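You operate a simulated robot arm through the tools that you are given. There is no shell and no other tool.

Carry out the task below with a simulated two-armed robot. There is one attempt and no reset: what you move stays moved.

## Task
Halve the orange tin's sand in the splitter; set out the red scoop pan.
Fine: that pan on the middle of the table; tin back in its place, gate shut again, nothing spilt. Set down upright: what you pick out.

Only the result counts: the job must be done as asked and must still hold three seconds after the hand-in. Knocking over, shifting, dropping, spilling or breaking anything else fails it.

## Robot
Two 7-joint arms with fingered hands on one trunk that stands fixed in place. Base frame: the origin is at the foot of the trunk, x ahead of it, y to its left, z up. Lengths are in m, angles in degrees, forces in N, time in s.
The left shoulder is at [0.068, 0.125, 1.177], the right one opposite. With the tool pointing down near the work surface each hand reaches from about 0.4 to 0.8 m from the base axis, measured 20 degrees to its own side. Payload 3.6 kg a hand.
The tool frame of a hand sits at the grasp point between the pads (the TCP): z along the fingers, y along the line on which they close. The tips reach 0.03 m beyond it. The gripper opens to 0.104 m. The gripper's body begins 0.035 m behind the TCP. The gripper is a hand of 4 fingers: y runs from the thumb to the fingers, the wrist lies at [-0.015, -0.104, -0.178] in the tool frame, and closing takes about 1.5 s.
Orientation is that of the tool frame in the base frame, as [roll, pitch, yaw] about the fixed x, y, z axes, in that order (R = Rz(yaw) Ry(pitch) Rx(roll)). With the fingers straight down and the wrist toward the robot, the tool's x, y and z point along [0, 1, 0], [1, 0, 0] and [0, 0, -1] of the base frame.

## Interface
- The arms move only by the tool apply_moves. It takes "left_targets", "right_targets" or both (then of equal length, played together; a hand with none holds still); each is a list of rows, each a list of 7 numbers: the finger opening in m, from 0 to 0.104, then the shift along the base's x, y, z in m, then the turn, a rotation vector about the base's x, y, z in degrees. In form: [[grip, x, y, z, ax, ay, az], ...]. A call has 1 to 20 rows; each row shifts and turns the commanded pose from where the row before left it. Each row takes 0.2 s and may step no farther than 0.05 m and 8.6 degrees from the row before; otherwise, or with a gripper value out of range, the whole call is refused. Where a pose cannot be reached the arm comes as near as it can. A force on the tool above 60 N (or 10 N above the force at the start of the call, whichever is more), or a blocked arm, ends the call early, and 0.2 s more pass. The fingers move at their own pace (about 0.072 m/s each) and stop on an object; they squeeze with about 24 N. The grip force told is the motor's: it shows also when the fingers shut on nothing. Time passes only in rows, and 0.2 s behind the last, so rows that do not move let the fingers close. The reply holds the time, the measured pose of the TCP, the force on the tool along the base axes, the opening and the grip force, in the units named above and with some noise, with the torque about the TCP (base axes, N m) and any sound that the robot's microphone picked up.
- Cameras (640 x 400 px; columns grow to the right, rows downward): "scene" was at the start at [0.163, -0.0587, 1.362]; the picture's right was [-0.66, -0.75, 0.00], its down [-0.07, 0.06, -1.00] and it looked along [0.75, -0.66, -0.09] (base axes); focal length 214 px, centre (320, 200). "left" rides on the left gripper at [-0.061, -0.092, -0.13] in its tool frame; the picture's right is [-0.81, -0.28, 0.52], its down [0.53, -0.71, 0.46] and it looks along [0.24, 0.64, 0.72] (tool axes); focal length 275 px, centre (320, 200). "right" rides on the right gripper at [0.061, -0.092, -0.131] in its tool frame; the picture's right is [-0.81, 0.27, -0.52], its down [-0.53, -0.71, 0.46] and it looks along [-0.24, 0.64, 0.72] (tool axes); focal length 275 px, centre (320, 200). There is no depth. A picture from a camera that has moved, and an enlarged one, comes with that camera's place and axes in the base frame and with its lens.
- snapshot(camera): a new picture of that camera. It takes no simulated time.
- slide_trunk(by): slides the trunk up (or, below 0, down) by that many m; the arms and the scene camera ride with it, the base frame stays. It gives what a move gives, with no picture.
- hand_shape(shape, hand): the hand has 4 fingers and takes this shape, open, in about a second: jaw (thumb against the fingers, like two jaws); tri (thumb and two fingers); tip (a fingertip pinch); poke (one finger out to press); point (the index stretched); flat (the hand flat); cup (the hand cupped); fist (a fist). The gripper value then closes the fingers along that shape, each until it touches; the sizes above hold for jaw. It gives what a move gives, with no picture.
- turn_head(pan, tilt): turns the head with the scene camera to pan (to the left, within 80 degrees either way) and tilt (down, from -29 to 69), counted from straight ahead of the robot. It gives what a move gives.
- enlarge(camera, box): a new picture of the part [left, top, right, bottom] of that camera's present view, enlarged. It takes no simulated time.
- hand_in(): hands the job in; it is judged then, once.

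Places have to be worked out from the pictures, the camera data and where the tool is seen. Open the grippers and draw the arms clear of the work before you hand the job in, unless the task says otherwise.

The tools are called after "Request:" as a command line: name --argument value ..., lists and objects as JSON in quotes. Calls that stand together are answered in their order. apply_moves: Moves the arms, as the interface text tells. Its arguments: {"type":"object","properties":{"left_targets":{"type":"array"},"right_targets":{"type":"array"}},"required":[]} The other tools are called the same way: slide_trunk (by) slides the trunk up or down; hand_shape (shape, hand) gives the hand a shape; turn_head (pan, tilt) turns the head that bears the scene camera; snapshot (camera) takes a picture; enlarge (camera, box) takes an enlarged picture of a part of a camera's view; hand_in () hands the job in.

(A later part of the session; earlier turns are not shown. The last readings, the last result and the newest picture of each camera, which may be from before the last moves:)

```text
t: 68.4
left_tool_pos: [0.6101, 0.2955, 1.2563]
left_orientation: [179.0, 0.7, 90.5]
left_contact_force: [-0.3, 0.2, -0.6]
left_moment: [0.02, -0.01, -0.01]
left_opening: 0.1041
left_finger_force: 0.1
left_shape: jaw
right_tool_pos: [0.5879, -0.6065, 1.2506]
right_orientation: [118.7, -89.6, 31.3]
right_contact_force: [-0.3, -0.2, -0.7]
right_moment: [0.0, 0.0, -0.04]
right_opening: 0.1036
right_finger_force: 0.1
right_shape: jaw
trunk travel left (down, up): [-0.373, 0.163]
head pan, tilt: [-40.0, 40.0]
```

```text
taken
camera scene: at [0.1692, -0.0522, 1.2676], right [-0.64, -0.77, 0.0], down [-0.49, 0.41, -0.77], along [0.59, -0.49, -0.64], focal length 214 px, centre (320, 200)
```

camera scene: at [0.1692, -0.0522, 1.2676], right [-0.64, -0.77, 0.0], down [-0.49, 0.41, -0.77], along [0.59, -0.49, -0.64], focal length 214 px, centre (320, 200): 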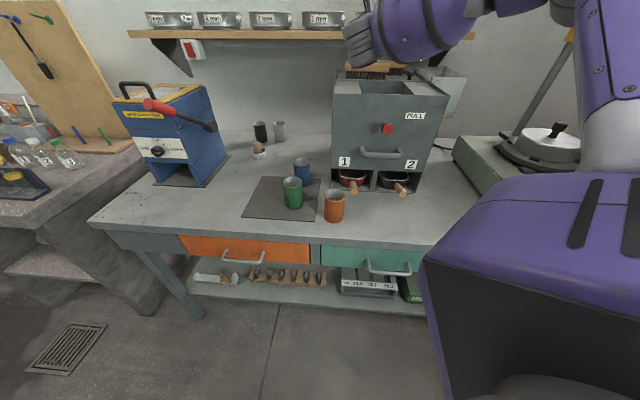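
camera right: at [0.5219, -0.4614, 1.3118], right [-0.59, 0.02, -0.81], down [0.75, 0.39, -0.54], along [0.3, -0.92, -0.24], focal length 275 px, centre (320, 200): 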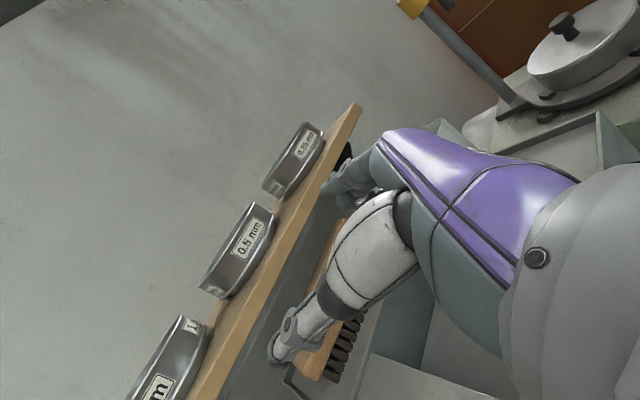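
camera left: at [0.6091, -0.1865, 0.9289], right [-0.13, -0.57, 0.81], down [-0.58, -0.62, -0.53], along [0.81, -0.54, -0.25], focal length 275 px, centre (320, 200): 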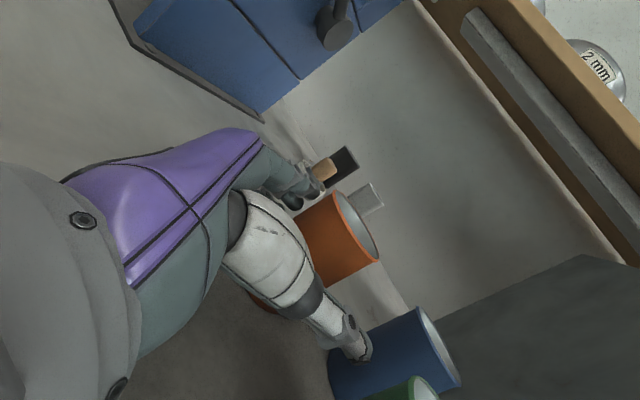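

The pose over the hopper was reached exactly. Now I'll rehearse the 120° roll.

Request:
apply_moves --right_targets '[[0.104, 0, 0, 0, 6.93, -4, 0], [0.104, 0, 0, 0, 6.93, -4, 0], [0.104, 0, 0, 0, 6.93, -4, 0], [0.104, 0, 0, 0, 6.93, -4, 0], [0.104, 0, 0, 0, 6.93, -4, 0], [0.104, 0, 0, 0, 6.93, -4, 0], [0.104, 0, 0, 0, 6.93, -4, 0], [0.104, 0, 0, 0, 6.93, -4, 0], [0.104, 0, 0, 0, 6.93, -4, 0], [0.104, 0, 0, 0, 6.93, -4, 0], [0.104, 0, 0, 0, 6.93, -4, 0], [0.104, 0, 0, 0, 6.93, -4, 0], [0.104, 0, 0, 0, 6.93, -4, 0], [0.104, 0, 0, 0, 6.93, -4, 0], [0.104, 0, 0, 0, 6.93, -4, 0]]'

Request:
snapshot --camera "scene"

Request:
snapshot --camera "right"

```text
t: 71.6
left_tool_pos: [0.61, 0.2939, 1.2558]
left_orientation: [178.9, 0.7, 90.4]
left_contact_force: [-0.2, 0.0, 0.8]
left_moment: [0.0, 0.04, 0.02]
left_opening: 0.104
left_finger_force: 0.0
left_shape: jaw
right_tool_pos: [0.5899, -0.6063, 1.2509]
right_orientation: [-90.0, 30.0, -119.6]
right_contact_force: [-0.1, -0.2, 0.2]
right_moment: [0.01, 0.0, -0.02]
right_opening: 0.1036
right_finger_force: 0.2
right_shape: jaw
trunk travel left (down, up): [-0.373, 0.163]
head pan, tilt: [-40.0, 40.0]
```

```text
taken
camera scene: at [0.1694, -0.0528, 1.2675], right [-0.64, -0.77, 0.0], down [-0.49, 0.41, -0.77], along [0.59, -0.49, -0.64], focal length 214 px, centre (320, 200)
```

scene: 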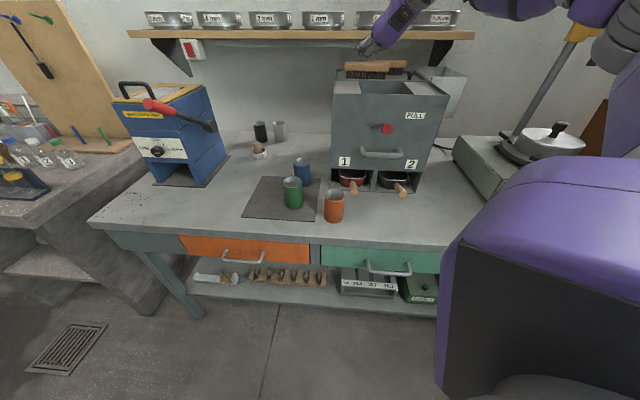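

```text
taken
camera right: at [0.4268, -0.6261, 1.3006], right [-0.03, 0.99, 0.17], down [0.45, -0.14, 0.88], along [0.89, 0.1, -0.44], focal length 275 px, centre (320, 200)
```

right: 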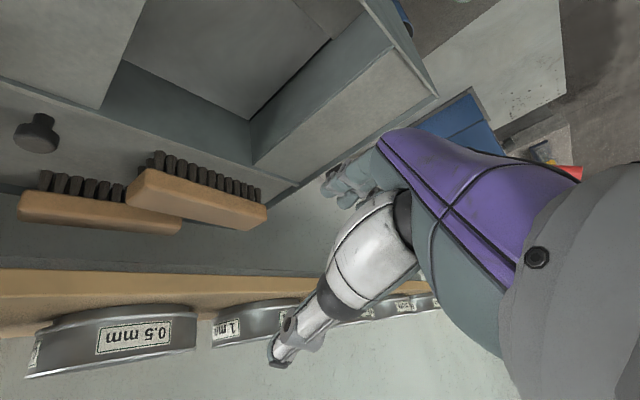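

The full 120° roll works, and this view gives the hopper opening as about n 0.775–0.95, ρ −0.01–0.12. I'll roll back.

Request:
apply_moves --right_targets '[[0.104, 0, 0, 0, -6.93, 4, 0], [0.104, 0, 0, 0, -6.93, 4, 0], [0.104, 0, 0, 0, -6.93, 4, 0], [0.104, 0, 0, 0, -6.93, 4, 0], [0.104, 0, 0, 0, -6.93, 4, 0], [0.104, 0, 0, 0, -6.93, 4, 0], [0.104, 0, 0, 0, -6.93, 4, 0], [0.104, 0, 0, 0, -6.93, 4, 0], [0.104, 0, 0, 0, -6.93, 4, 0], [0.104, 0, 0, 0, -6.93, 4, 0], [0.104, 0, 0, 0, -6.93, 4, 0], [0.104, 0, 0, 0, -6.93, 4, 0], [0.104, 0, 0, 0, -6.93, 4, 0], [0.104, 0, 0, 0, -6.93, 4, 0], [0.104, 0, 0, 0, -6.93, 4, 0]]'

Request:
apply_moves --right_targets '[[0.104, -0.0154, 0.037, 0, 0, 0, 0], [0.104, -0.0154, 0.037, 0, 0, 0, 0], [0.104, -0.0154, 0.037, 0, 0, 0, 0], [0.104, -0.0154, 0.037, 0, 0, 0, 0], [0.104, -0.0154, 0.037, 0, 0, 0, 0], [0.104, -0.0154, 0.037, 0, 0, 0, 0], [0.104, 0, 0, -0.05, 0, 0, 0], [0.104, 0, 0, -0.05, 0, 0, 0], [0.104, 0, 0, -0.05, 0, 0, 0], [0.104, 0, 0, -0.05, 0, 0, 0], [0.104, 0, 0, 0, 0, 0, 0]]'

Request:
snapshot --camera "scene"

Request:
snapshot --camera "right"

```text
t: 74.8
left_tool_pos: [0.6111, 0.2945, 1.2559]
left_orientation: [178.9, 0.8, 90.4]
left_contact_force: [0.1, -0.5, -0.6]
left_moment: [0.03, 0.0, 0.02]
left_opening: 0.104
left_finger_force: 0.0
left_shape: jaw
right_tool_pos: [0.5897, -0.6067, 1.2522]
right_orientation: [105.1, -89.5, 44.8]
right_contact_force: [0.4, -0.8, 0.9]
right_moment: [0.0, 0.02, 0.01]
right_opening: 0.1037
right_finger_force: 0.1
right_shape: jaw
trunk travel left (down, up): [-0.373, 0.163]
head pan, tilt: [-40.0, 40.0]
```

```text
t: 77.2
left_tool_pos: [0.6104, 0.2955, 1.2571]
left_orientation: [178.9, 0.6, 90.5]
left_contact_force: [0.8, 0.6, 0.5]
left_moment: [0.0, 0.0, 0.03]
left_opening: 0.104
left_finger_force: 0.0
left_shape: jaw
right_tool_pos: [0.4962, -0.3861, 1.0518]
right_orientation: [168.0, -89.8, -17.9]
right_contact_force: [-0.1, 0.2, -0.5]
right_moment: [0.0, -0.01, 0.0]
right_opening: 0.1039
right_finger_force: 0.1
right_shape: jaw
trunk travel left (down, up): [-0.373, 0.163]
head pan, tilt: [-40.0, 40.0]
```

```text
taken
camera scene: at [0.1691, -0.0524, 1.2676], right [-0.64, -0.77, 0.0], down [-0.49, 0.41, -0.77], along [0.59, -0.49, -0.64], focal length 214 px, centre (320, 200)
```

scene: 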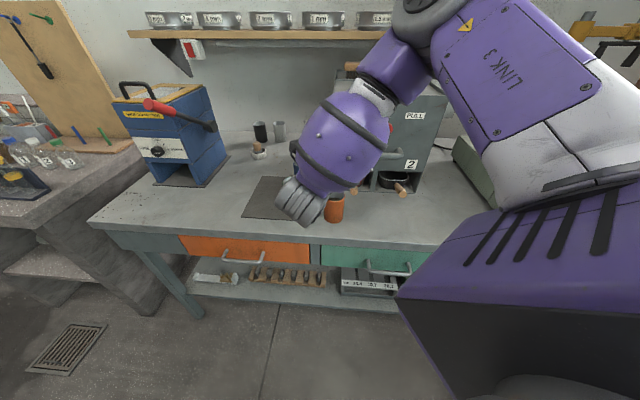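

```text
taken
camera right: at [0.4299, -0.2398, 1.1131], right [-0.59, 0.02, -0.81], down [0.75, 0.39, -0.54], along [0.3, -0.92, -0.24], focal length 275 px, centre (320, 200)
```

right: 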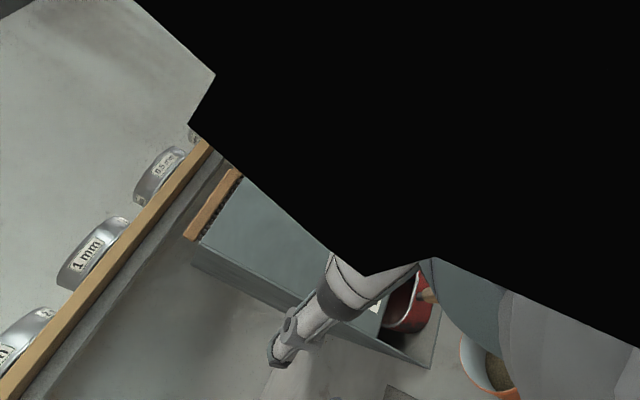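

The hand is above the tin, though its camera is mostly occluded by the elbow. I'll descend to z ≈ 0.95 and check with the scene camera.

Request:
apply_moves --right_targets '[[0.104, 0, 0, -0.04, 0, 0, 0], [0.104, 0, 0, -0.04, 0, 0, 0], [0.104, 0, 0, -0.02, 0, 0, 0], [0.104, 0, 0, 0, 0, 0, 0]]'

Request:
enlarge --camera "scene" --box '[240, 120, 420, 260]'

Request:
snapshot --camera "right"

```text
t: 78.2
left_tool_pos: [0.6095, 0.2936, 1.2549]
left_orientation: [178.9, 0.6, 90.5]
left_contact_force: [1.0, -0.4, 0.3]
left_moment: [0.01, -0.01, 0.02]
left_opening: 0.1039
left_finger_force: 0.0
left_shape: jaw
right_tool_pos: [0.5021, -0.3973, 0.9532]
right_orientation: [168.2, -89.7, -18.2]
right_contact_force: [-0.3, 0.1, -0.1]
right_moment: [0.0, -0.02, 0.01]
right_opening: 0.104
right_finger_force: 0.1
right_shape: jaw
right hand out of reach, approached as far as the arm can: row 1, 2
trunk travel left (down, up): [-0.373, 0.163]
head pan, tilt: [-40.0, 40.0]
```

```text
2.86 times, centred on (330, 190) of scene
camera zoom: at [0.1694, -0.0525, 1.2676], right [-0.64, -0.77, 0.0], down [-0.49, 0.41, -0.77], along [0.59, -0.49, -0.64], focal length 613 px, centre (291, 229)
```

zoom: 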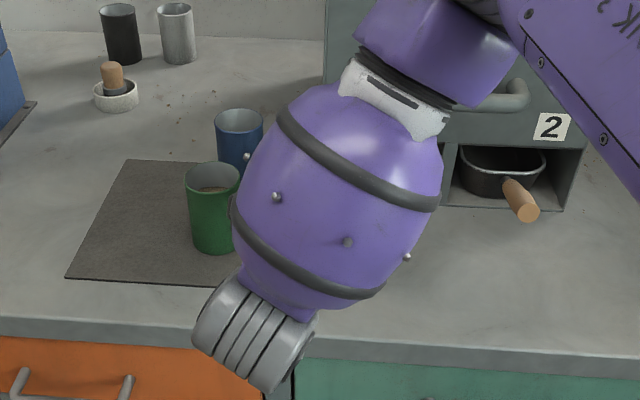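

```text
taken
camera right: at [0.4355, -0.2513, 1.0147], right [-0.59, 0.02, -0.81], down [0.75, 0.39, -0.54], along [0.3, -0.92, -0.25], focal length 275 px, centre (320, 200)
```

right: 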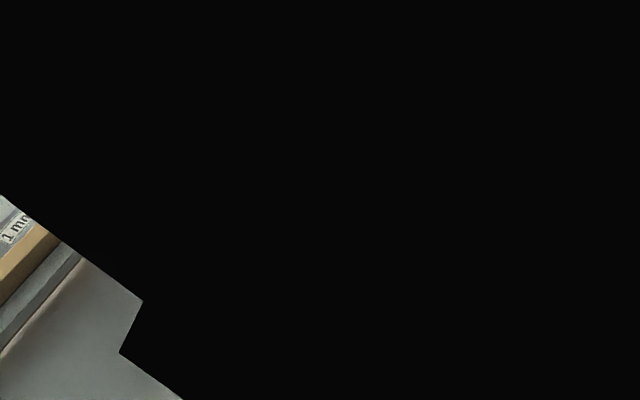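

The fold of the wrist limits low reach here, but the same arm shape works at z 1.05. So I'll go back up, align over the tin, and lower the whole body with the trunk slide instead.

Request:
apply_moves --right_targets '[[0.104, -0.002, 0.004, 0.035, 0, 0, 0], [0.104, -0.003, 0.005, 0.035, 0, 0, 0], [0.104, -0.003, 0.005, 0.035, 0, 0, 0], [0.104, 0, 0, 0, 0, 0, 0]]'

Request:
slide_trunk --by -0.08

Request:
snapshot --camera "scene"

```text
t: 79.2
left_tool_pos: [0.611, 0.2934, 1.2552]
left_orientation: [178.9, 0.7, 90.5]
left_contact_force: [0.3, 0.4, -0.2]
left_moment: [0.04, 0.03, -0.01]
left_opening: 0.104
left_finger_force: 0.2
left_shape: jaw
right_tool_pos: [0.4952, -0.3863, 1.0577]
right_orientation: [102.3, -89.7, 47.6]
right_contact_force: [0.3, 0.2, -1.0]
right_moment: [-0.03, -0.02, 0.02]
right_opening: 0.1037
right_finger_force: 0.0
right_shape: jaw
right hand out of reach, approached as far as the arm can: row 2
trunk travel left (down, up): [-0.373, 0.163]
head pan, tilt: [-40.0, 40.0]
```

```text
t: 80.4
left_tool_pos: [0.6103, 0.2955, 1.1763]
left_orientation: [178.9, 0.7, 90.5]
left_contact_force: [-0.4, -0.7, 0.5]
left_moment: [0.03, 0.0, 0.0]
left_opening: 0.1039
left_finger_force: 0.0
left_shape: jaw
right_tool_pos: [0.4977, -0.3871, 0.9695]
right_orientation: [154.7, -87.9, -4.8]
right_contact_force: [-0.1, -0.2, 0.5]
right_moment: [0.03, 0.01, 0.01]
right_opening: 0.1037
right_finger_force: 0.0
right_shape: jaw
trunk travel left (down, up): [-0.293, 0.243]
head pan, tilt: [-40.0, 40.0]
```

```text
taken
camera scene: at [0.1865, -0.0526, 1.1897], right [-0.64, -0.77, 0.0], down [-0.49, 0.41, -0.77], along [0.59, -0.49, -0.64], focal length 214 px, centre (320, 200)
```

scene: 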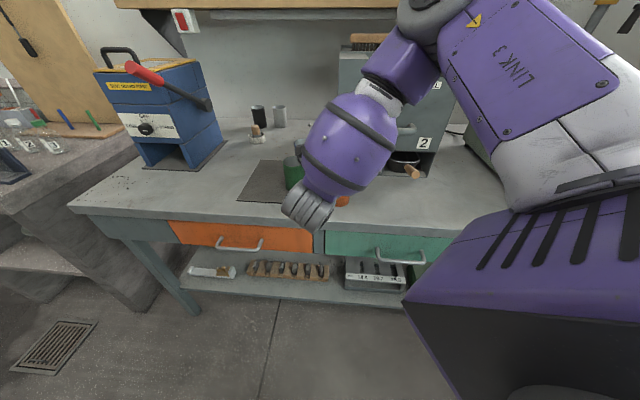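

The hand is at (0.498, −0.387, 0.97) over the tin. To verify the alignment I'll yaw the idle left hand so its camera looks at the right hand and tin.

Request:
apply_moves --left_targets '[[0.104, 0, 0, 0, 0, 0, -8], [0.104, 0, 0, 0, 0, 0, -8], [0.104, 0, 0, 0, 0, 0, -8], [0.104, 0, 0, 0, 0, 0, -8], [0.104, 0, 0, 0, 0, 0, -8], [0.104, 0, 0, 0, 0, 0, -8], [0.104, 0, 0, 0, 0, 0, -8], [0.104, 0, 0, 0, 0, 0, -8]]'

Request:
snapshot --camera "left"

```text
t: 82.2
left_tool_pos: [0.6073, 0.2948, 1.1756]
left_orientation: [178.9, 0.5, 26.4]
left_contact_force: [-0.2, 0.7, -0.4]
left_moment: [-0.01, -0.03, -0.02]
left_opening: 0.1041
left_finger_force: 0.0
left_shape: jaw
right_tool_pos: [0.4967, -0.3873, 0.9701]
right_orientation: [152.3, -88.0, -2.3]
right_contact_force: [-0.1, 0.5, 0.3]
right_moment: [0.01, 0.0, 0.05]
right_opening: 0.1039
right_finger_force: 0.1
right_shape: jaw
trunk travel left (down, up): [-0.293, 0.243]
head pan, tilt: [-40.0, 40.0]
```

```text
taken
camera left: at [0.5124, 0.3503, 1.3044], right [-0.85, -0.12, -0.51], down [0.16, 0.87, -0.47], along [0.5, -0.49, -0.71], focal length 275 px, centre (320, 200)
```

left: 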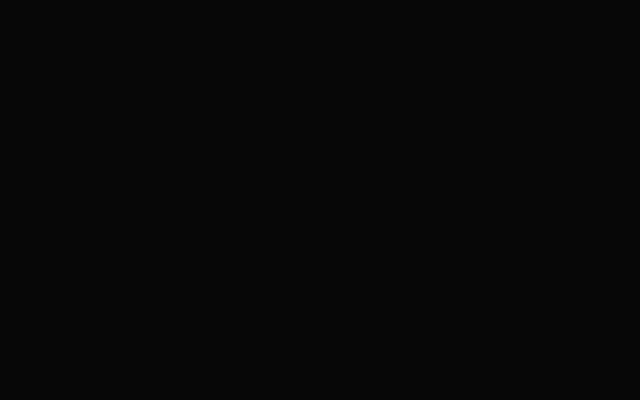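

The left camera is blocked by its own forearm there. I'll bring the left hand forward to about (0.70, 0.0, 1.25), where it should see the tin at the right of its picture.

Request:
apply_moves --left_targets '[[0.104, 0.012, -0.037, 0.01, 0, 0, 0], [0.104, 0.012, -0.037, 0.01, 0, 0, 0], [0.104, 0.012, -0.037, 0.01, 0, 0, 0], [0.104, 0.012, -0.037, 0.01, 0, 0, 0], [0.104, 0.012, -0.037, 0.01, 0, 0, 0], [0.104, 0.012, -0.037, 0.01, 0, 0, 0], [0.104, 0.012, -0.037, 0.01, 0, 0, 0], [0.104, 0.012, -0.037, 0.01, 0, 0, 0]]'

Request:
snapshot --camera "left"

```text
t: 84.0
left_tool_pos: [0.6265, 0.0158, 1.2053]
left_orientation: [178.9, 0.8, 26.5]
left_contact_force: [0.6, 0.3, 0.7]
left_moment: [-0.01, 0.03, -0.01]
left_opening: 0.104
left_finger_force: 0.0
left_shape: jaw
left hand out of reach, approached as far as the arm can: row 1, 2, 3, 4, 5, 6, 7, 8
right_tool_pos: [0.499, -0.3874, 0.968]
right_orientation: [153.9, -88.0, -3.9]
right_contact_force: [-0.1, 0.0, -0.3]
right_moment: [0.0, -0.03, 0.04]
right_opening: 0.1036
right_finger_force: 0.0
right_shape: jaw
trunk travel left (down, up): [-0.293, 0.243]
head pan, tilt: [-40.0, 40.0]
```

```text
taken
camera left: at [0.5312, 0.0733, 1.3352], right [-0.85, -0.13, -0.51], down [0.16, 0.87, -0.48], along [0.5, -0.48, -0.72], focal length 275 px, centre (320, 200)
```

left: 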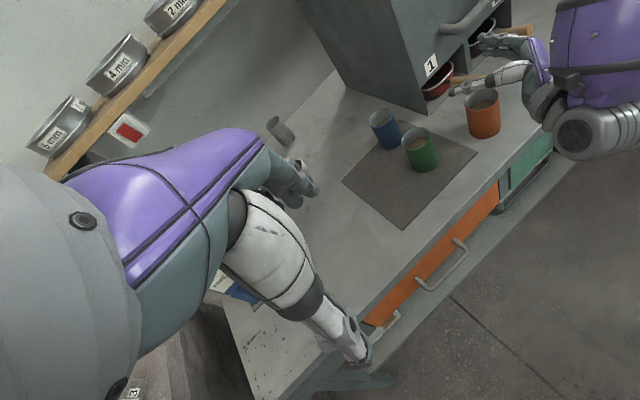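

Now the left camera sees the right hand above the orange tin. I'll enlarge that area.

Request:
enlarge --camera "left" --box '[420, 0, 640, 180]'

```text
2.22 times, centred on (530, 90) of left
camera zoom: at [0.5312, 0.0733, 1.3352], right [-0.85, -0.13, -0.51], down [0.16, 0.87, -0.48], along [0.5, -0.48, -0.72], focal length 612 px, centre (-147, 444)
```

zoom: 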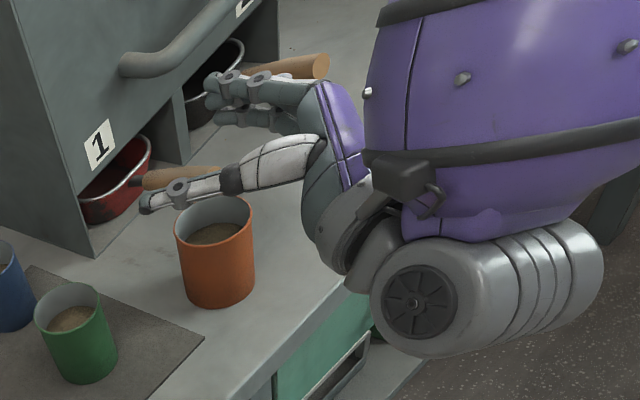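

Allowing for the camera's bias (checked on the green tin), the orange tin sits right under the TCP. I'll back off 5 mm for palm clearance and slide down 5 cm.

Request:
apply_moves --right_targets '[[0.104, -0.005, 0.003, 0, 0, 0, 0], [0.104, 0, 0, 0, 0, 0, 0]]'

Request:
slide_trunk --by -0.05

Request:
enlarge --camera "left" --box '[420, 0, 640, 180]'

```text
t: 84.6
left_tool_pos: [0.6265, 0.0177, 1.205]
left_orientation: [178.9, 0.7, 26.6]
left_contact_force: [-0.5, 0.4, 0.2]
left_moment: [0.0, 0.01, -0.04]
left_opening: 0.1038
left_finger_force: 0.0
left_shape: jaw
right_tool_pos: [0.4941, -0.3869, 0.9693]
right_orientation: [155.9, -87.9, -5.8]
right_contact_force: [0.3, -0.3, 0.6]
right_moment: [0.03, 0.03, 0.03]
right_opening: 0.104
right_finger_force: 0.1
right_shape: jaw
right hand out of reach, approached as far as the arm can: row 1
trunk travel left (down, up): [-0.293, 0.243]
head pan, tilt: [-40.0, 40.0]
```

```text
t: 85.5
left_tool_pos: [0.6394, 0.0164, 1.1403]
left_orientation: [179.8, 2.5, 26.4]
left_contact_force: [-0.5, 0.6, -0.1]
left_moment: [0.0, 0.0, -0.02]
left_opening: 0.1041
left_finger_force: 0.0
left_shape: jaw
right_tool_pos: [0.4975, -0.3888, 0.91]
right_orientation: [154.9, -86.5, -4.7]
right_contact_force: [0.6, -0.2, 0.4]
right_moment: [0.01, 0.01, 0.02]
right_opening: 0.1035
right_finger_force: 0.0
right_shape: jaw
trunk travel left (down, up): [-0.243, 0.293]
head pan, tilt: [-40.0, 40.0]
```

```text
2.22 times, centred on (530, 90) of left
camera zoom: at [0.5479, 0.0734, 1.273], right [-0.87, -0.12, -0.48], down [0.14, 0.87, -0.48], along [0.48, -0.48, -0.73], focal length 612 px, centre (-147, 444)
```

zoom: 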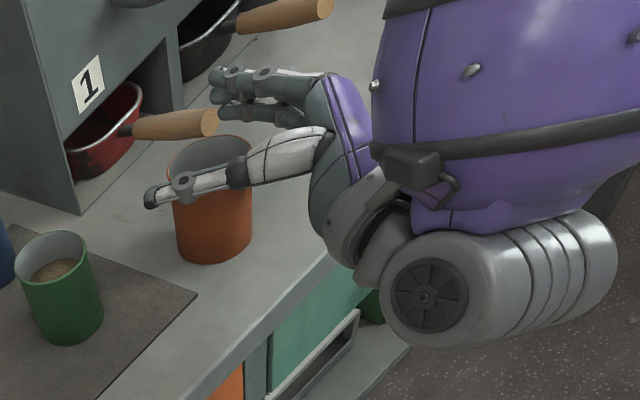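

The thumb passes the tin's left side and the fingers its right side. I'll slide down the final 3.5 cm.

Request:
slide_trunk --by -0.033

Request:
enlarge --camera "left" --box '[420, 0, 640, 180]'

```text
t: 86.3
left_tool_pos: [0.6488, 0.0169, 1.0958]
left_orientation: [-179.5, 3.7, 26.5]
left_contact_force: [0.1, 0.7, -0.2]
left_moment: [-0.01, 0.02, -0.02]
left_opening: 0.104
left_finger_force: 0.0
left_shape: jaw
right_tool_pos: [0.4981, -0.3905, 0.878]
right_orientation: [156.6, -86.4, -6.3]
right_contact_force: [0.0, 0.7, 0.5]
right_moment: [-0.04, 0.01, 0.02]
right_opening: 0.1039
right_finger_force: 0.0
right_shape: jaw
trunk travel left (down, up): [-0.21, 0.326]
head pan, tilt: [-40.0, 40.0]
```

```text
2.22 times, centred on (530, 90) of left
camera zoom: at [0.5609, 0.0732, 1.2299], right [-0.88, -0.12, -0.46], down [0.13, 0.87, -0.48], along [0.46, -0.48, -0.74], focal length 612 px, centre (-147, 444)
```

zoom: 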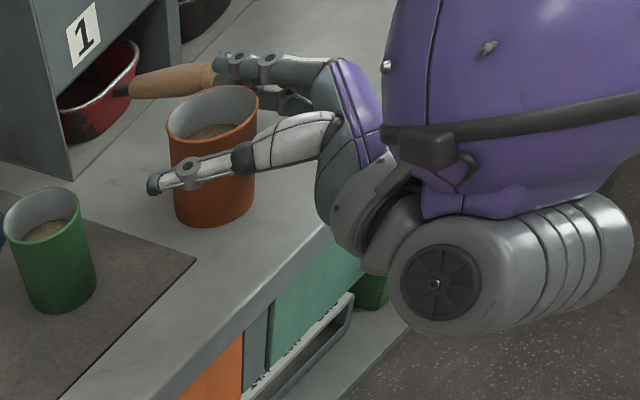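

Thumb and fingers straddle the tin nicely at z 0.878. I'll lower 8 mm more and then close.

Request:
slide_trunk --by -0.008

Request:
apply_moves --right_targets '[[0.08, 0, 0, 0, 0, 0, 0], [0.07, 0, 0, 0, 0, 0, 0], [0.06, 0, 0, 0, 0, 0, 0], [0.05, 0, 0, 0, 0, 0, 0], [0.03, 0, 0, 0, 0, 0, 0], [0.03, 0, 0, 0, 0, 0, 0], [0.03, 0, 0, 0, 0, 0, 0], [0.03, 0, 0, 0, 0, 0, 0]]'

Request:
enlarge --camera "left" --box '[420, 0, 640, 180]'

```text
t: 86.8
left_tool_pos: [0.649, 0.0168, 1.0875]
left_orientation: [-179.4, 3.7, 26.3]
left_contact_force: [0.4, 0.3, 0.3]
left_moment: [0.02, 0.01, 0.03]
left_opening: 0.1039
left_finger_force: 0.1
left_shape: jaw
right_tool_pos: [0.499, -0.3907, 0.8692]
right_orientation: [158.3, -86.3, -8.1]
right_contact_force: [0.1, -1.1, 0.5]
right_moment: [0.0, -0.01, -0.02]
right_opening: 0.1037
right_finger_force: 0.1
right_shape: jaw
trunk travel left (down, up): [-0.202, 0.334]
head pan, tilt: [-40.0, 40.0]
```

```text
t: 88.6
left_tool_pos: [0.6497, 0.0167, 1.0866]
left_orientation: [-179.5, 3.8, 26.3]
left_contact_force: [0.1, -0.1, 0.5]
left_moment: [-0.01, -0.01, -0.01]
left_opening: 0.104
left_finger_force: 0.2
left_shape: jaw
right_tool_pos: [0.4984, -0.3906, 0.8689]
right_orientation: [157.3, -86.2, -7.0]
right_contact_force: [0.4, -0.2, 0.4]
right_moment: [-0.06, 0.01, 0.01]
right_opening: 0.0423
right_finger_force: 24.2
right_shape: jaw
trunk travel left (down, up): [-0.202, 0.334]
head pan, tilt: [-40.0, 40.0]
```

```text
2.22 times, centred on (530, 90) of left
camera zoom: at [0.5632, 0.0729, 1.2221], right [-0.88, -0.12, -0.46], down [0.13, 0.87, -0.48], along [0.46, -0.48, -0.75], focal length 612 px, centre (-147, 444)
```

zoom: 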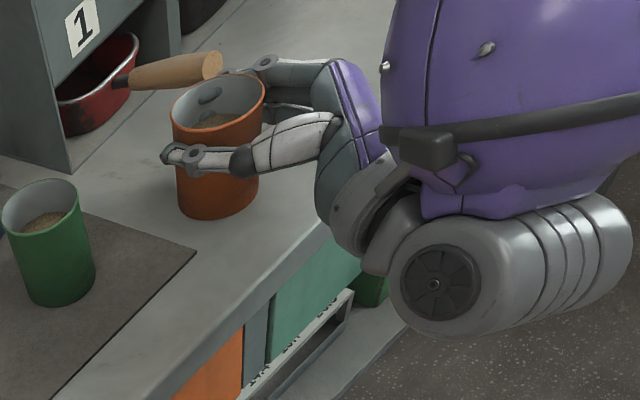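

The hand has closed at 24 N on the tin; one fingertip seems visually at the far wall. I'll lift 3 cm with the trunk and check that the tin comes up straight.

Request:
slide_trunk --by 0.03

Request:
enlarge --camera "left" --box '[420, 0, 640, 180]'

```text
t: 89.4
left_tool_pos: [0.6448, 0.0173, 1.1223]
left_orientation: [-179.7, 3.0, 26.4]
left_contact_force: [-0.3, 0.5, 0.5]
left_moment: [0.03, -0.03, 0.02]
left_opening: 0.104
left_finger_force: 0.0
left_shape: jaw
right_tool_pos: [0.4986, -0.3898, 0.8981]
right_orientation: [158.5, -86.1, -8.2]
right_contact_force: [0.9, 0.2, -2.6]
right_moment: [-0.02, 0.0, -0.01]
right_opening: 0.0407
right_finger_force: 24.1
right_shape: jaw
trunk travel left (down, up): [-0.232, 0.304]
head pan, tilt: [-40.0, 40.0]
```

```text
2.22 times, centred on (530, 90) of left
camera zoom: at [0.5557, 0.0729, 1.2577], right [-0.87, -0.12, -0.47], down [0.14, 0.87, -0.48], along [0.47, -0.48, -0.74], focal length 612 px, centre (-147, 444)
```

zoom: 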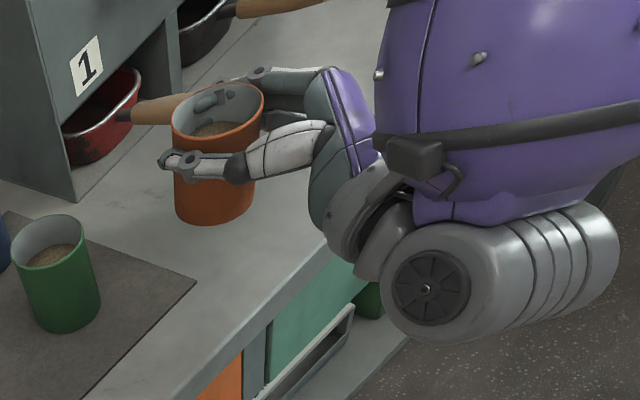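

The tin lifts (−2.6 N), but the opening crept from 0.042 to 0.041, so I'll hold briefly to see whether the grip is stable.

Request:
apply_moves --right_targets '[[0.03, 0, 0, 0, 0, 0, 0], [0.03, 0, 0, 0, 0, 0, 0], [0.03, 0, 0, 0, 0, 0, 0]]'

Request:
enlarge --camera "left" --box '[460, 20, 570, 120]'

```text
t: 90.2
left_tool_pos: [0.6432, 0.0173, 1.1247]
left_orientation: [-179.7, 3.2, 26.3]
left_contact_force: [0.4, -0.4, -0.4]
left_moment: [-0.01, 0.04, 0.01]
left_opening: 0.1038
left_finger_force: 0.1
left_shape: jaw
right_tool_pos: [0.4985, -0.39, 0.8986]
right_orientation: [158.5, -86.2, -8.2]
right_contact_force: [-0.2, -0.4, -2.6]
right_moment: [0.01, 0.0, 0.03]
right_opening: 0.041
right_finger_force: 23.5
right_shape: jaw
trunk travel left (down, up): [-0.232, 0.304]
head pan, tilt: [-40.0, 40.0]
```

```text
4.00 times, centred on (515, 70) of left
camera zoom: at [0.5549, 0.0731, 1.2583], right [-0.87, -0.12, -0.47], down [0.14, 0.87, -0.48], along [0.47, -0.48, -0.74], focal length 1101 px, centre (-460, 720)
```

zoom: 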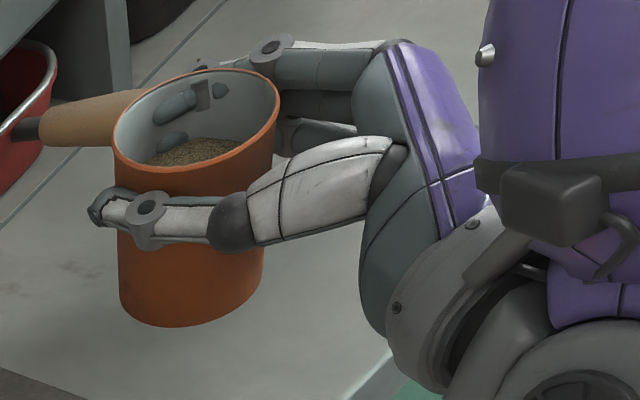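

The grip is steady, and the fingertip showing inside is only visual overlap. I'll raise the trunk 14 cm back to the height used in the rehearsal.

Request:
slide_trunk --by 0.141

Request:
apply_moves --right_targets '[[0.03, 0, 0, 0.04, 0, 0, 0], [0.03, 0, 0, 0.04, 0, 0, 0], [0.03, 0, 0, 0.04, 0, 0, 0], [0.03, 0, 0, 0.04, 0, 0, 0], [0.03, 0, 0, 0.04, 0, 0, 0], [0.03, 0, 0, 0, 0, 0, 0]]'

Request:
snapshot --camera "scene"

Request:
snapshot --camera "right"

```text
t: 91.9
left_tool_pos: [0.5999, 0.0171, 1.3272]
left_orientation: [177.0, -3.5, 26.4]
left_contact_force: [0.2, 0.5, -0.6]
left_moment: [0.0, 0.03, -0.03]
left_opening: 0.1041
left_finger_force: 0.0
left_shape: jaw
right_tool_pos: [0.499, -0.3908, 1.0398]
right_orientation: [159.3, -86.2, -9.0]
right_contact_force: [-0.6, 0.5, -3.1]
right_moment: [0.01, 0.0, 0.01]
right_opening: 0.0409
right_finger_force: 23.4
right_shape: jaw
trunk travel left (down, up): [-0.373, 0.163]
head pan, tilt: [-40.0, 40.0]
```

```text
t: 93.3
left_tool_pos: [0.6013, 0.0164, 1.3278]
left_orientation: [177.0, -3.5, 26.3]
left_contact_force: [-0.2, 0.2, 0.7]
left_moment: [0.01, -0.01, 0.02]
left_opening: 0.1038
left_finger_force: 0.1
left_shape: jaw
right_tool_pos: [0.4989, -0.391, 1.2396]
right_orientation: [160.0, -86.2, -9.8]
right_contact_force: [-0.3, -0.4, -3.2]
right_moment: [-0.01, 0.01, 0.0]
right_opening: 0.0409
right_finger_force: 24.2
right_shape: jaw
trunk travel left (down, up): [-0.373, 0.163]
head pan, tilt: [-40.0, 40.0]
```

```text
taken
camera scene: at [0.1701, -0.0529, 1.2674], right [-0.64, -0.77, 0.0], down [-0.49, 0.41, -0.77], along [0.59, -0.49, -0.64], focal length 214 px, centre (320, 200)
```

scene: 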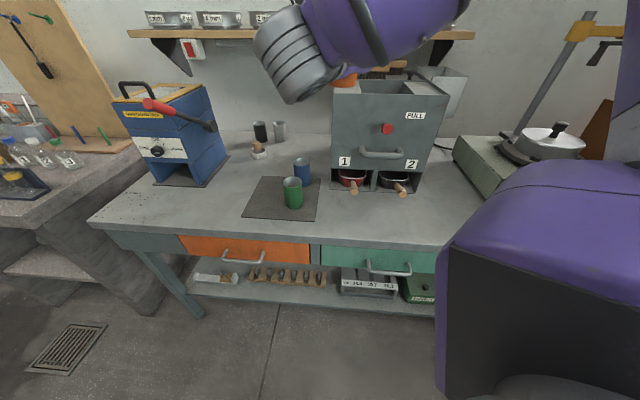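

```text
taken
camera right: at [0.4364, -0.2459, 1.3068], right [-0.64, 0.03, -0.77], down [0.71, 0.4, -0.58], along [0.29, -0.92, -0.27], focal length 275 px, centre (320, 200)
```

right: 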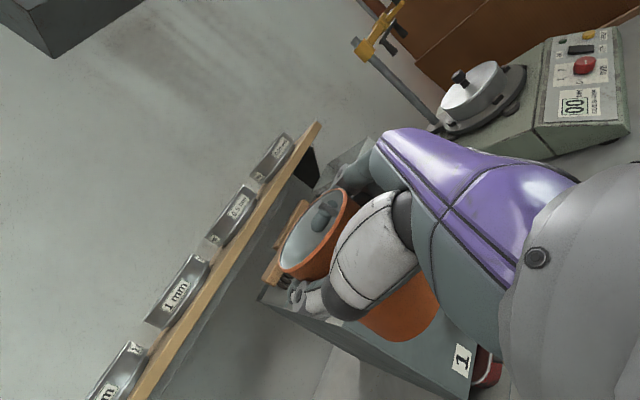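

The tin is at z 1.24, upright in the hand. I'll enlarge the right camera to see the rim and how the tin sits in the grip.

Request:
enlarge --camera "right" --box '[240, 150, 460, 370]'

Request:
snapshot --camera "left"

```text
1.82 times, centred on (350, 260) of right
camera zoom: at [0.4364, -0.2459, 1.3068], right [-0.64, 0.03, -0.77], down [0.71, 0.4, -0.58], along [0.29, -0.92, -0.27], focal length 500 px, centre (266, 91)
```

zoom: 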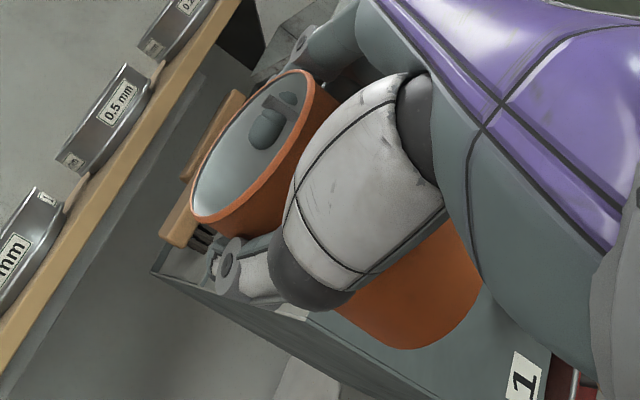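

```text
taken
camera left: at [0.4951, 0.073, 1.4485], right [-0.81, -0.12, -0.58], down [0.2, 0.87, -0.46], along [0.56, -0.48, -0.67], focal length 275 px, centre (320, 200)
```

left: 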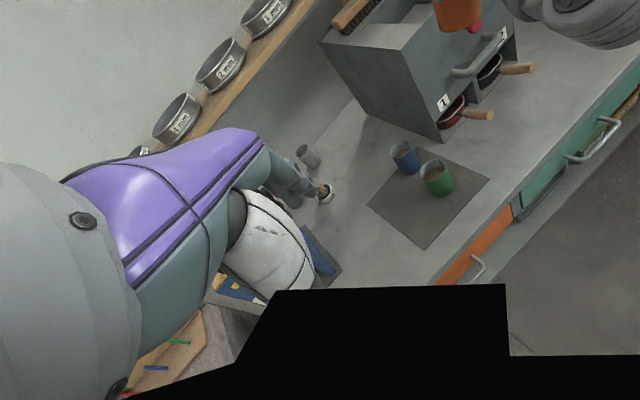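

The tin sits centred in the grip with its rim about 3 cm above the TCP. I'll carry it over the hopper to the pour position, about n 0.85, ρ 0.02.

Request:
apply_moves --right_targets '[[0.03, 0.0147, -0.0373, 0, 0, 0, 0], [0.03, 0.0147, -0.0373, 0, 0, 0, 0], [0.03, 0.0147, -0.0373, 0, 0, 0, 0], [0.03, 0.0147, -0.0373, 0, 0, 0, 0], [0.03, 0.0147, -0.0373, 0, 0, 0, 0], [0.03, 0.0147, -0.0373, 0, 0, 0, 0], [0.03, 0, 0, 0, 0, 0, 0]]'

Request:
enlarge --camera "scene" --box '[310, 0, 490, 150]'

Request:
snapshot --camera "right"

Request:
snapshot --camera "left"

```text
t: 94.9
left_tool_pos: [0.5987, 0.0173, 1.3274]
left_orientation: [177.0, -3.4, 26.3]
left_contact_force: [0.0, -0.3, -0.1]
left_moment: [0.01, 0.02, 0.01]
left_opening: 0.104
left_finger_force: 0.1
left_shape: jaw
right_tool_pos: [0.5875, -0.6134, 1.2414]
right_orientation: [158.3, -86.2, -8.1]
right_contact_force: [-0.6, 0.1, -2.5]
right_moment: [-0.01, 0.02, 0.03]
right_opening: 0.0407
right_finger_force: 23.7
right_shape: jaw
trunk travel left (down, up): [-0.373, 0.163]
head pan, tilt: [-40.0, 40.0]
```

```text
2.67 times, centred on (400, 75) of scene
camera zoom: at [0.1694, -0.0524, 1.2676], right [-0.64, -0.77, 0.0], down [-0.49, 0.41, -0.77], along [0.59, -0.49, -0.64], focal length 572 px, centre (107, 533)
```

zoom: 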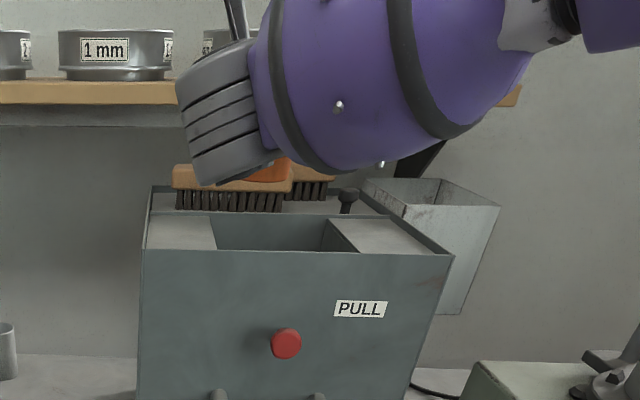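

```text
taken
camera right: at [0.5245, -0.4685, 1.307], right [-0.64, 0.02, -0.77], down [0.71, 0.4, -0.58], along [0.29, -0.92, -0.27], focal length 275 px, centre (320, 200)
```

right: 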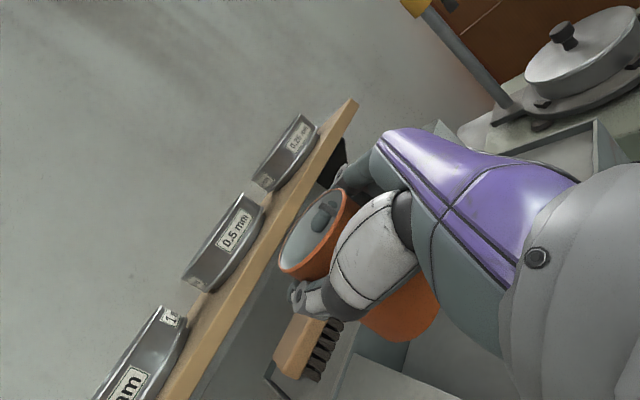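

```text
taken
camera left: at [0.4943, 0.0735, 1.4489], right [-0.81, -0.12, -0.58], down [0.2, 0.87, -0.46], along [0.56, -0.48, -0.67], focal length 275 px, centre (320, 200)
```

left: 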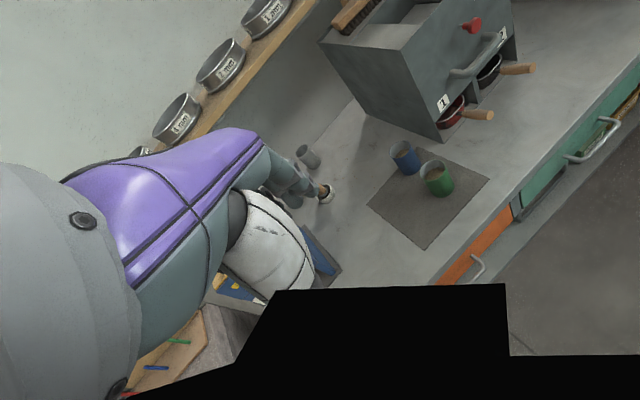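

The tin hangs over the opening, with the expected landing point around ρ 0.04–0.06, n 0.86 inside it. I'll lower slightly and tip the first 45°.

Request:
apply_moves --right_targets '[[0.03, 0, 0, -0.012, 0, 0, 0], [0.03, 0, 0, -0.013, 0, 0, 0], [0.03, 0, 0, 0, 4.33, -2.5, 0], [0.03, 0, 0, 0, 4.33, -2.5, 0], [0.03, 0, 0, 0, 4.33, -2.5, 0], [0.03, 0, 0, 0, 4.33, -2.5, 0], [0.03, 0, 0, 0, 4.33, -2.5, 0], [0.03, 0, 0, 0, 4.33, -2.5, 0], [0.03, 0, 0, 0, 4.33, -2.5, 0], [0.03, 0, 0, 0, 4.33, -2.5, 0], [0.03, 0, 0, 0, 4.33, -2.5, 0]]'

Request:
enlarge --camera "scene" --box '[310, 0, 490, 150]'

Request:
snapshot --camera "right"

```text
t: 97.3
left_tool_pos: [0.5996, 0.0175, 1.3265]
left_orientation: [177.0, -3.5, 26.4]
left_contact_force: [0.5, -0.8, -0.3]
left_moment: [0.03, 0.03, -0.01]
left_opening: 0.1041
left_finger_force: 0.1
left_shape: jaw
right_tool_pos: [0.587, -0.6144, 1.2155]
right_orientation: [-93.3, -46.2, -114.9]
right_contact_force: [-0.3, 0.3, -3.2]
right_moment: [-0.08, 0.04, 0.01]
right_opening: 0.0407
right_finger_force: 23.7
right_shape: jaw
trunk travel left (down, up): [-0.373, 0.163]
head pan, tilt: [-40.0, 40.0]
```

```text
2.67 times, centred on (400, 75) of scene
camera zoom: at [0.1696, -0.0529, 1.2675], right [-0.64, -0.77, 0.0], down [-0.49, 0.41, -0.77], along [0.59, -0.49, -0.64], focal length 572 px, centre (107, 533)
```

zoom: 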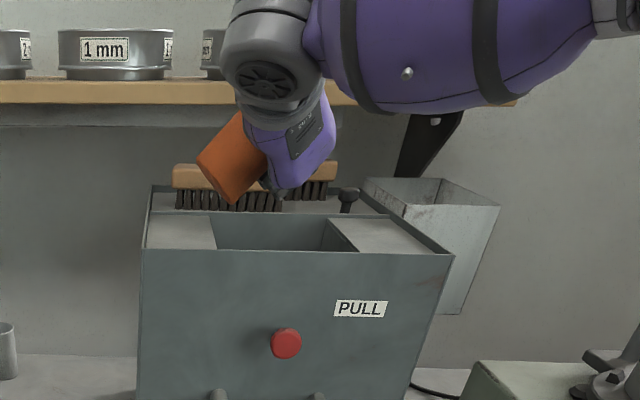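

```text
taken
camera right: at [0.4862, -0.5337, 1.3282], right [-0.32, 0.57, -0.75], down [0.81, 0.57, 0.09], along [0.48, -0.58, -0.65], focal length 275 px, centre (320, 200)
```

right: 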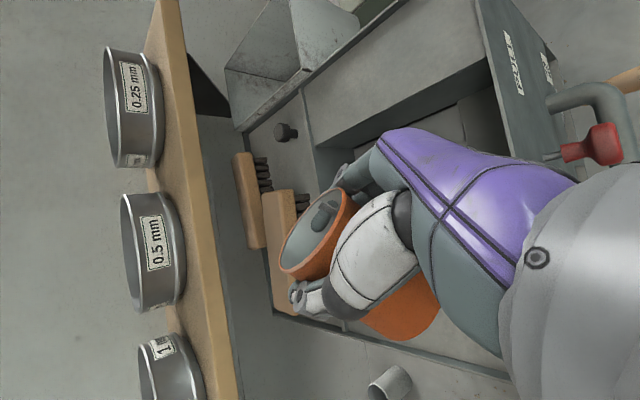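

At 45° the mouth is over the opening and the weight is unchanged (−3.2 N). I'll go on slowly to about 75°.

Request:
apply_moves --right_targets '[[0.03, 0, 0, 0, 2.6, -1.5, 0], [0.03, 0, 0, 0, 2.6, -1.5, 0], [0.03, 0, 0, 0, 2.6, -1.5, 0], [0.03, 0, 0, 0, 2.6, -1.5, 0], [0.03, 0, 0, 0, 2.6, -1.5, 0], [0.03, 0, 0, 0, 2.6, -1.5, 0], [0.03, 0, 0, 0, 2.6, -1.5, 0], [0.03, 0, 0, 0, 2.6, -1.5, 0], [0.03, 0, 0, 0, 2.6, -1.5, 0], [0.03, 0, 0, 0, 2.6, -1.5, 0]]'

Request:
enlarge --camera "scene" --box '[310, 0, 490, 150]'

Request:
snapshot --camera "right"

```text
t: 99.5
left_tool_pos: [0.6005, 0.0174, 1.3276]
left_orientation: [177.0, -3.5, 26.3]
left_contact_force: [-0.3, 0.2, -0.7]
left_moment: [-0.04, -0.02, -0.02]
left_opening: 0.1041
left_finger_force: 0.0
left_shape: jaw
right_tool_pos: [0.5867, -0.6142, 1.2158]
right_orientation: [-90.7, -16.2, -116.5]
right_contact_force: [-0.4, -0.2, -2.1]
right_moment: [-0.05, 0.07, -0.02]
right_opening: 0.0405
right_finger_force: 23.8
right_shape: jaw
trunk travel left (down, up): [-0.373, 0.163]
head pan, tilt: [-40.0, 40.0]
```

```text
2.67 times, centred on (400, 75) of scene
camera zoom: at [0.1697, -0.0528, 1.2675], right [-0.64, -0.77, 0.0], down [-0.49, 0.41, -0.77], along [0.59, -0.49, -0.64], focal length 572 px, centre (107, 533)
```

zoom: 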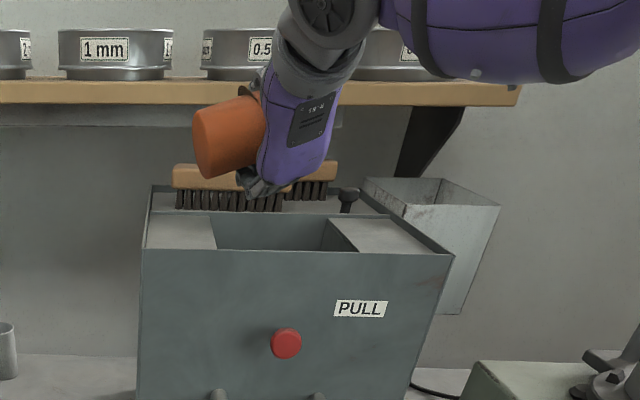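

```text
taken
camera right: at [0.4569, -0.5844, 1.322], right [-0.15, 0.86, -0.48], down [0.73, 0.43, 0.53], along [0.66, -0.27, -0.7], focal length 275 px, centre (320, 200)
```

right: 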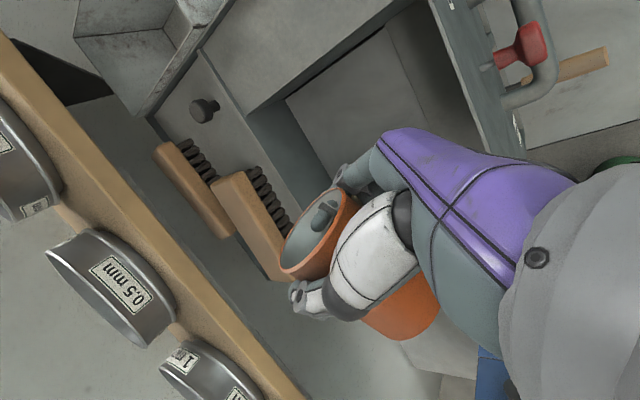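

At 75° the weight dropped to about −2.1 N, so sand has started flowing. I'll continue slowly to about 105°.

Request:
apply_moves --right_targets '[[0.03, 0, 0, 0, 2.6, -1.5, 0], [0.03, 0, 0, 0, 2.6, -1.5, 0], [0.03, 0, 0, 0, 2.6, -1.5, 0], [0.03, 0, 0, 0, 2.6, -1.5, 0], [0.03, 0, 0, 0, 2.6, -1.5, 0], [0.03, 0, 0, 0, 2.6, -1.5, 0], [0.03, 0, 0, 0, 2.6, -1.5, 0], [0.03, 0, 0, 0, 2.6, -1.5, 0], [0.03, 0, 0, 0, 2.6, -1.5, 0], [0.03, 0, 0, 0, 2.6, -1.5, 0]]'

Request:
enlarge --camera "scene" --box '[310, 0, 490, 150]'

Request:
snapshot --camera "right"

```text
t: 101.7
left_tool_pos: [0.5985, 0.0174, 1.3277]
left_orientation: [177.0, -3.4, 26.3]
left_contact_force: [-0.4, -0.2, 0.5]
left_moment: [0.0, -0.01, -0.01]
left_opening: 0.1036
left_finger_force: 0.0
left_shape: jaw
right_tool_pos: [0.5869, -0.6145, 1.2149]
right_orientation: [-88.8, 13.7, -116.5]
right_contact_force: [0.4, -1.2, -2.0]
right_moment: [-0.02, 0.02, -0.01]
right_opening: 0.0406
right_finger_force: 24.1
right_shape: jaw
trunk travel left (down, up): [-0.373, 0.163]
head pan, tilt: [-40.0, 40.0]
```

```text
2.67 times, centred on (400, 75) of scene
camera zoom: at [0.1696, -0.0528, 1.2675], right [-0.64, -0.77, 0.0], down [-0.49, 0.41, -0.77], along [0.59, -0.49, -0.64], focal length 572 px, centre (107, 533)
```

zoom: 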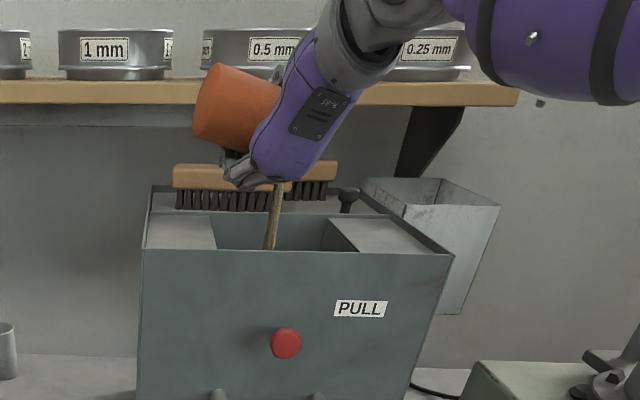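

```text
taken
camera right: at [0.4326, -0.6259, 1.287], right [-0.08, 0.99, -0.09], down [0.55, 0.11, 0.83], along [0.83, 0.02, -0.55], focal length 275 px, centre (320, 200)
```

right: 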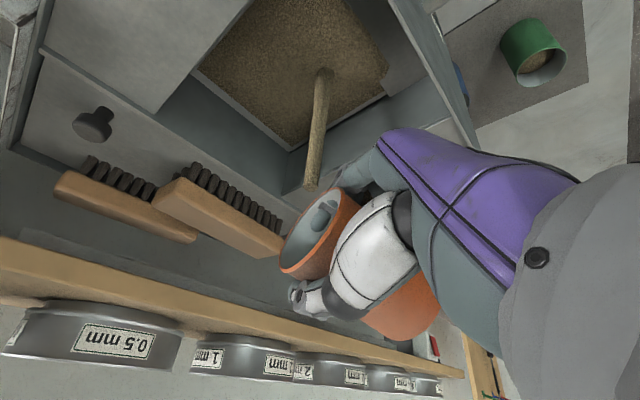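

Sand is streaming into the hopper and covering its floor. I'll tip on to about 130° and let it drain.

Request:
apply_moves --right_targets '[[0.03, 0, 0, 0, 2.6, -1.5, 0], [0.03, 0, 0, 0, 2.6, -1.5, 0], [0.03, 0, 0, 0, 2.6, -1.5, 0], [0.03, 0, 0, 0, 2.6, -1.5, 0], [0.03, 0, 0, 0, 2.6, -1.5, 0], [0.03, 0, 0, 0, 2.6, -1.5, 0], [0.03, 0, 0, 0, 2.6, -1.5, 0], [0.03, 0, 0, 0, 2.6, -1.5, 0], [0.03, 0, 0, 0, 0, 0, 0], [0.03, 0, 0, 0, 0, 0, 0], [0.03, 0, 0, 0, 0, 0, 0], [0.03, 0, 0, 0, 0, 0, 0], [0.03, 0, 0, 0, 0, 0, 0]]'

Request:
enlarge --camera "scene" --box '[310, 0, 490, 150]'

Request:
snapshot --camera "right"

```text
t: 104.5
left_tool_pos: [0.5999, 0.0166, 1.3273]
left_orientation: [176.9, -3.5, 26.3]
left_contact_force: [-1.0, 0.1, 0.4]
left_moment: [-0.02, -0.02, -0.03]
left_opening: 0.1042
left_finger_force: 0.2
left_shape: jaw
right_tool_pos: [0.5857, -0.6139, 1.2152]
right_orientation: [-87.0, 37.6, -115.5]
right_contact_force: [-0.1, -0.5, 0.0]
right_moment: [-0.06, 0.06, 0.01]
right_opening: 0.0405
right_finger_force: 24.4
right_shape: jaw
trunk travel left (down, up): [-0.373, 0.163]
head pan, tilt: [-40.0, 40.0]
```

```text
2.67 times, centred on (400, 75) of scene
camera zoom: at [0.1696, -0.0526, 1.2675], right [-0.64, -0.77, 0.0], down [-0.49, 0.41, -0.77], along [0.59, -0.49, -0.64], focal length 572 px, centre (107, 533)
```

zoom: 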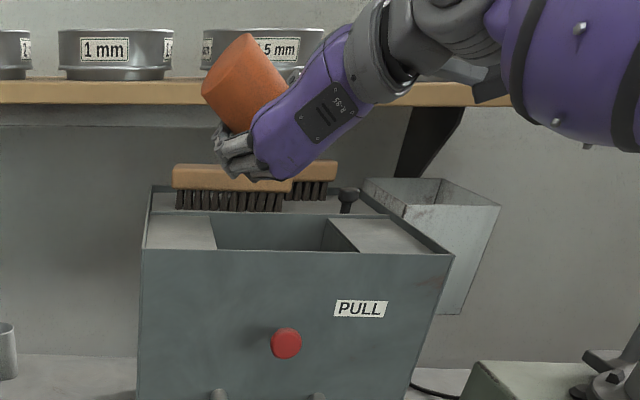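

```text
taken
camera right: at [0.4217, -0.6445, 1.2452], right [-0.1, 0.96, 0.26], down [0.37, -0.2, 0.91], along [0.93, 0.18, -0.33], focal length 275 px, centre (320, 200)
```

right: 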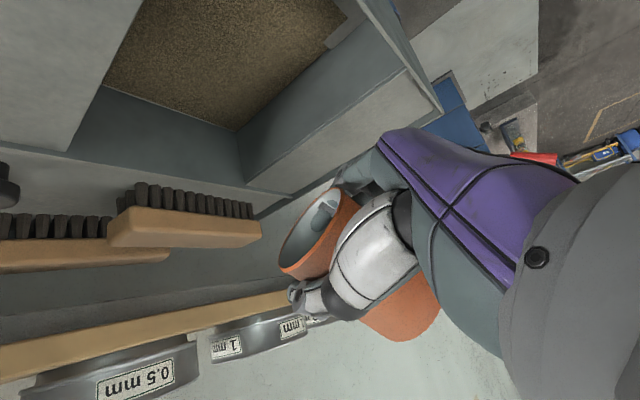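

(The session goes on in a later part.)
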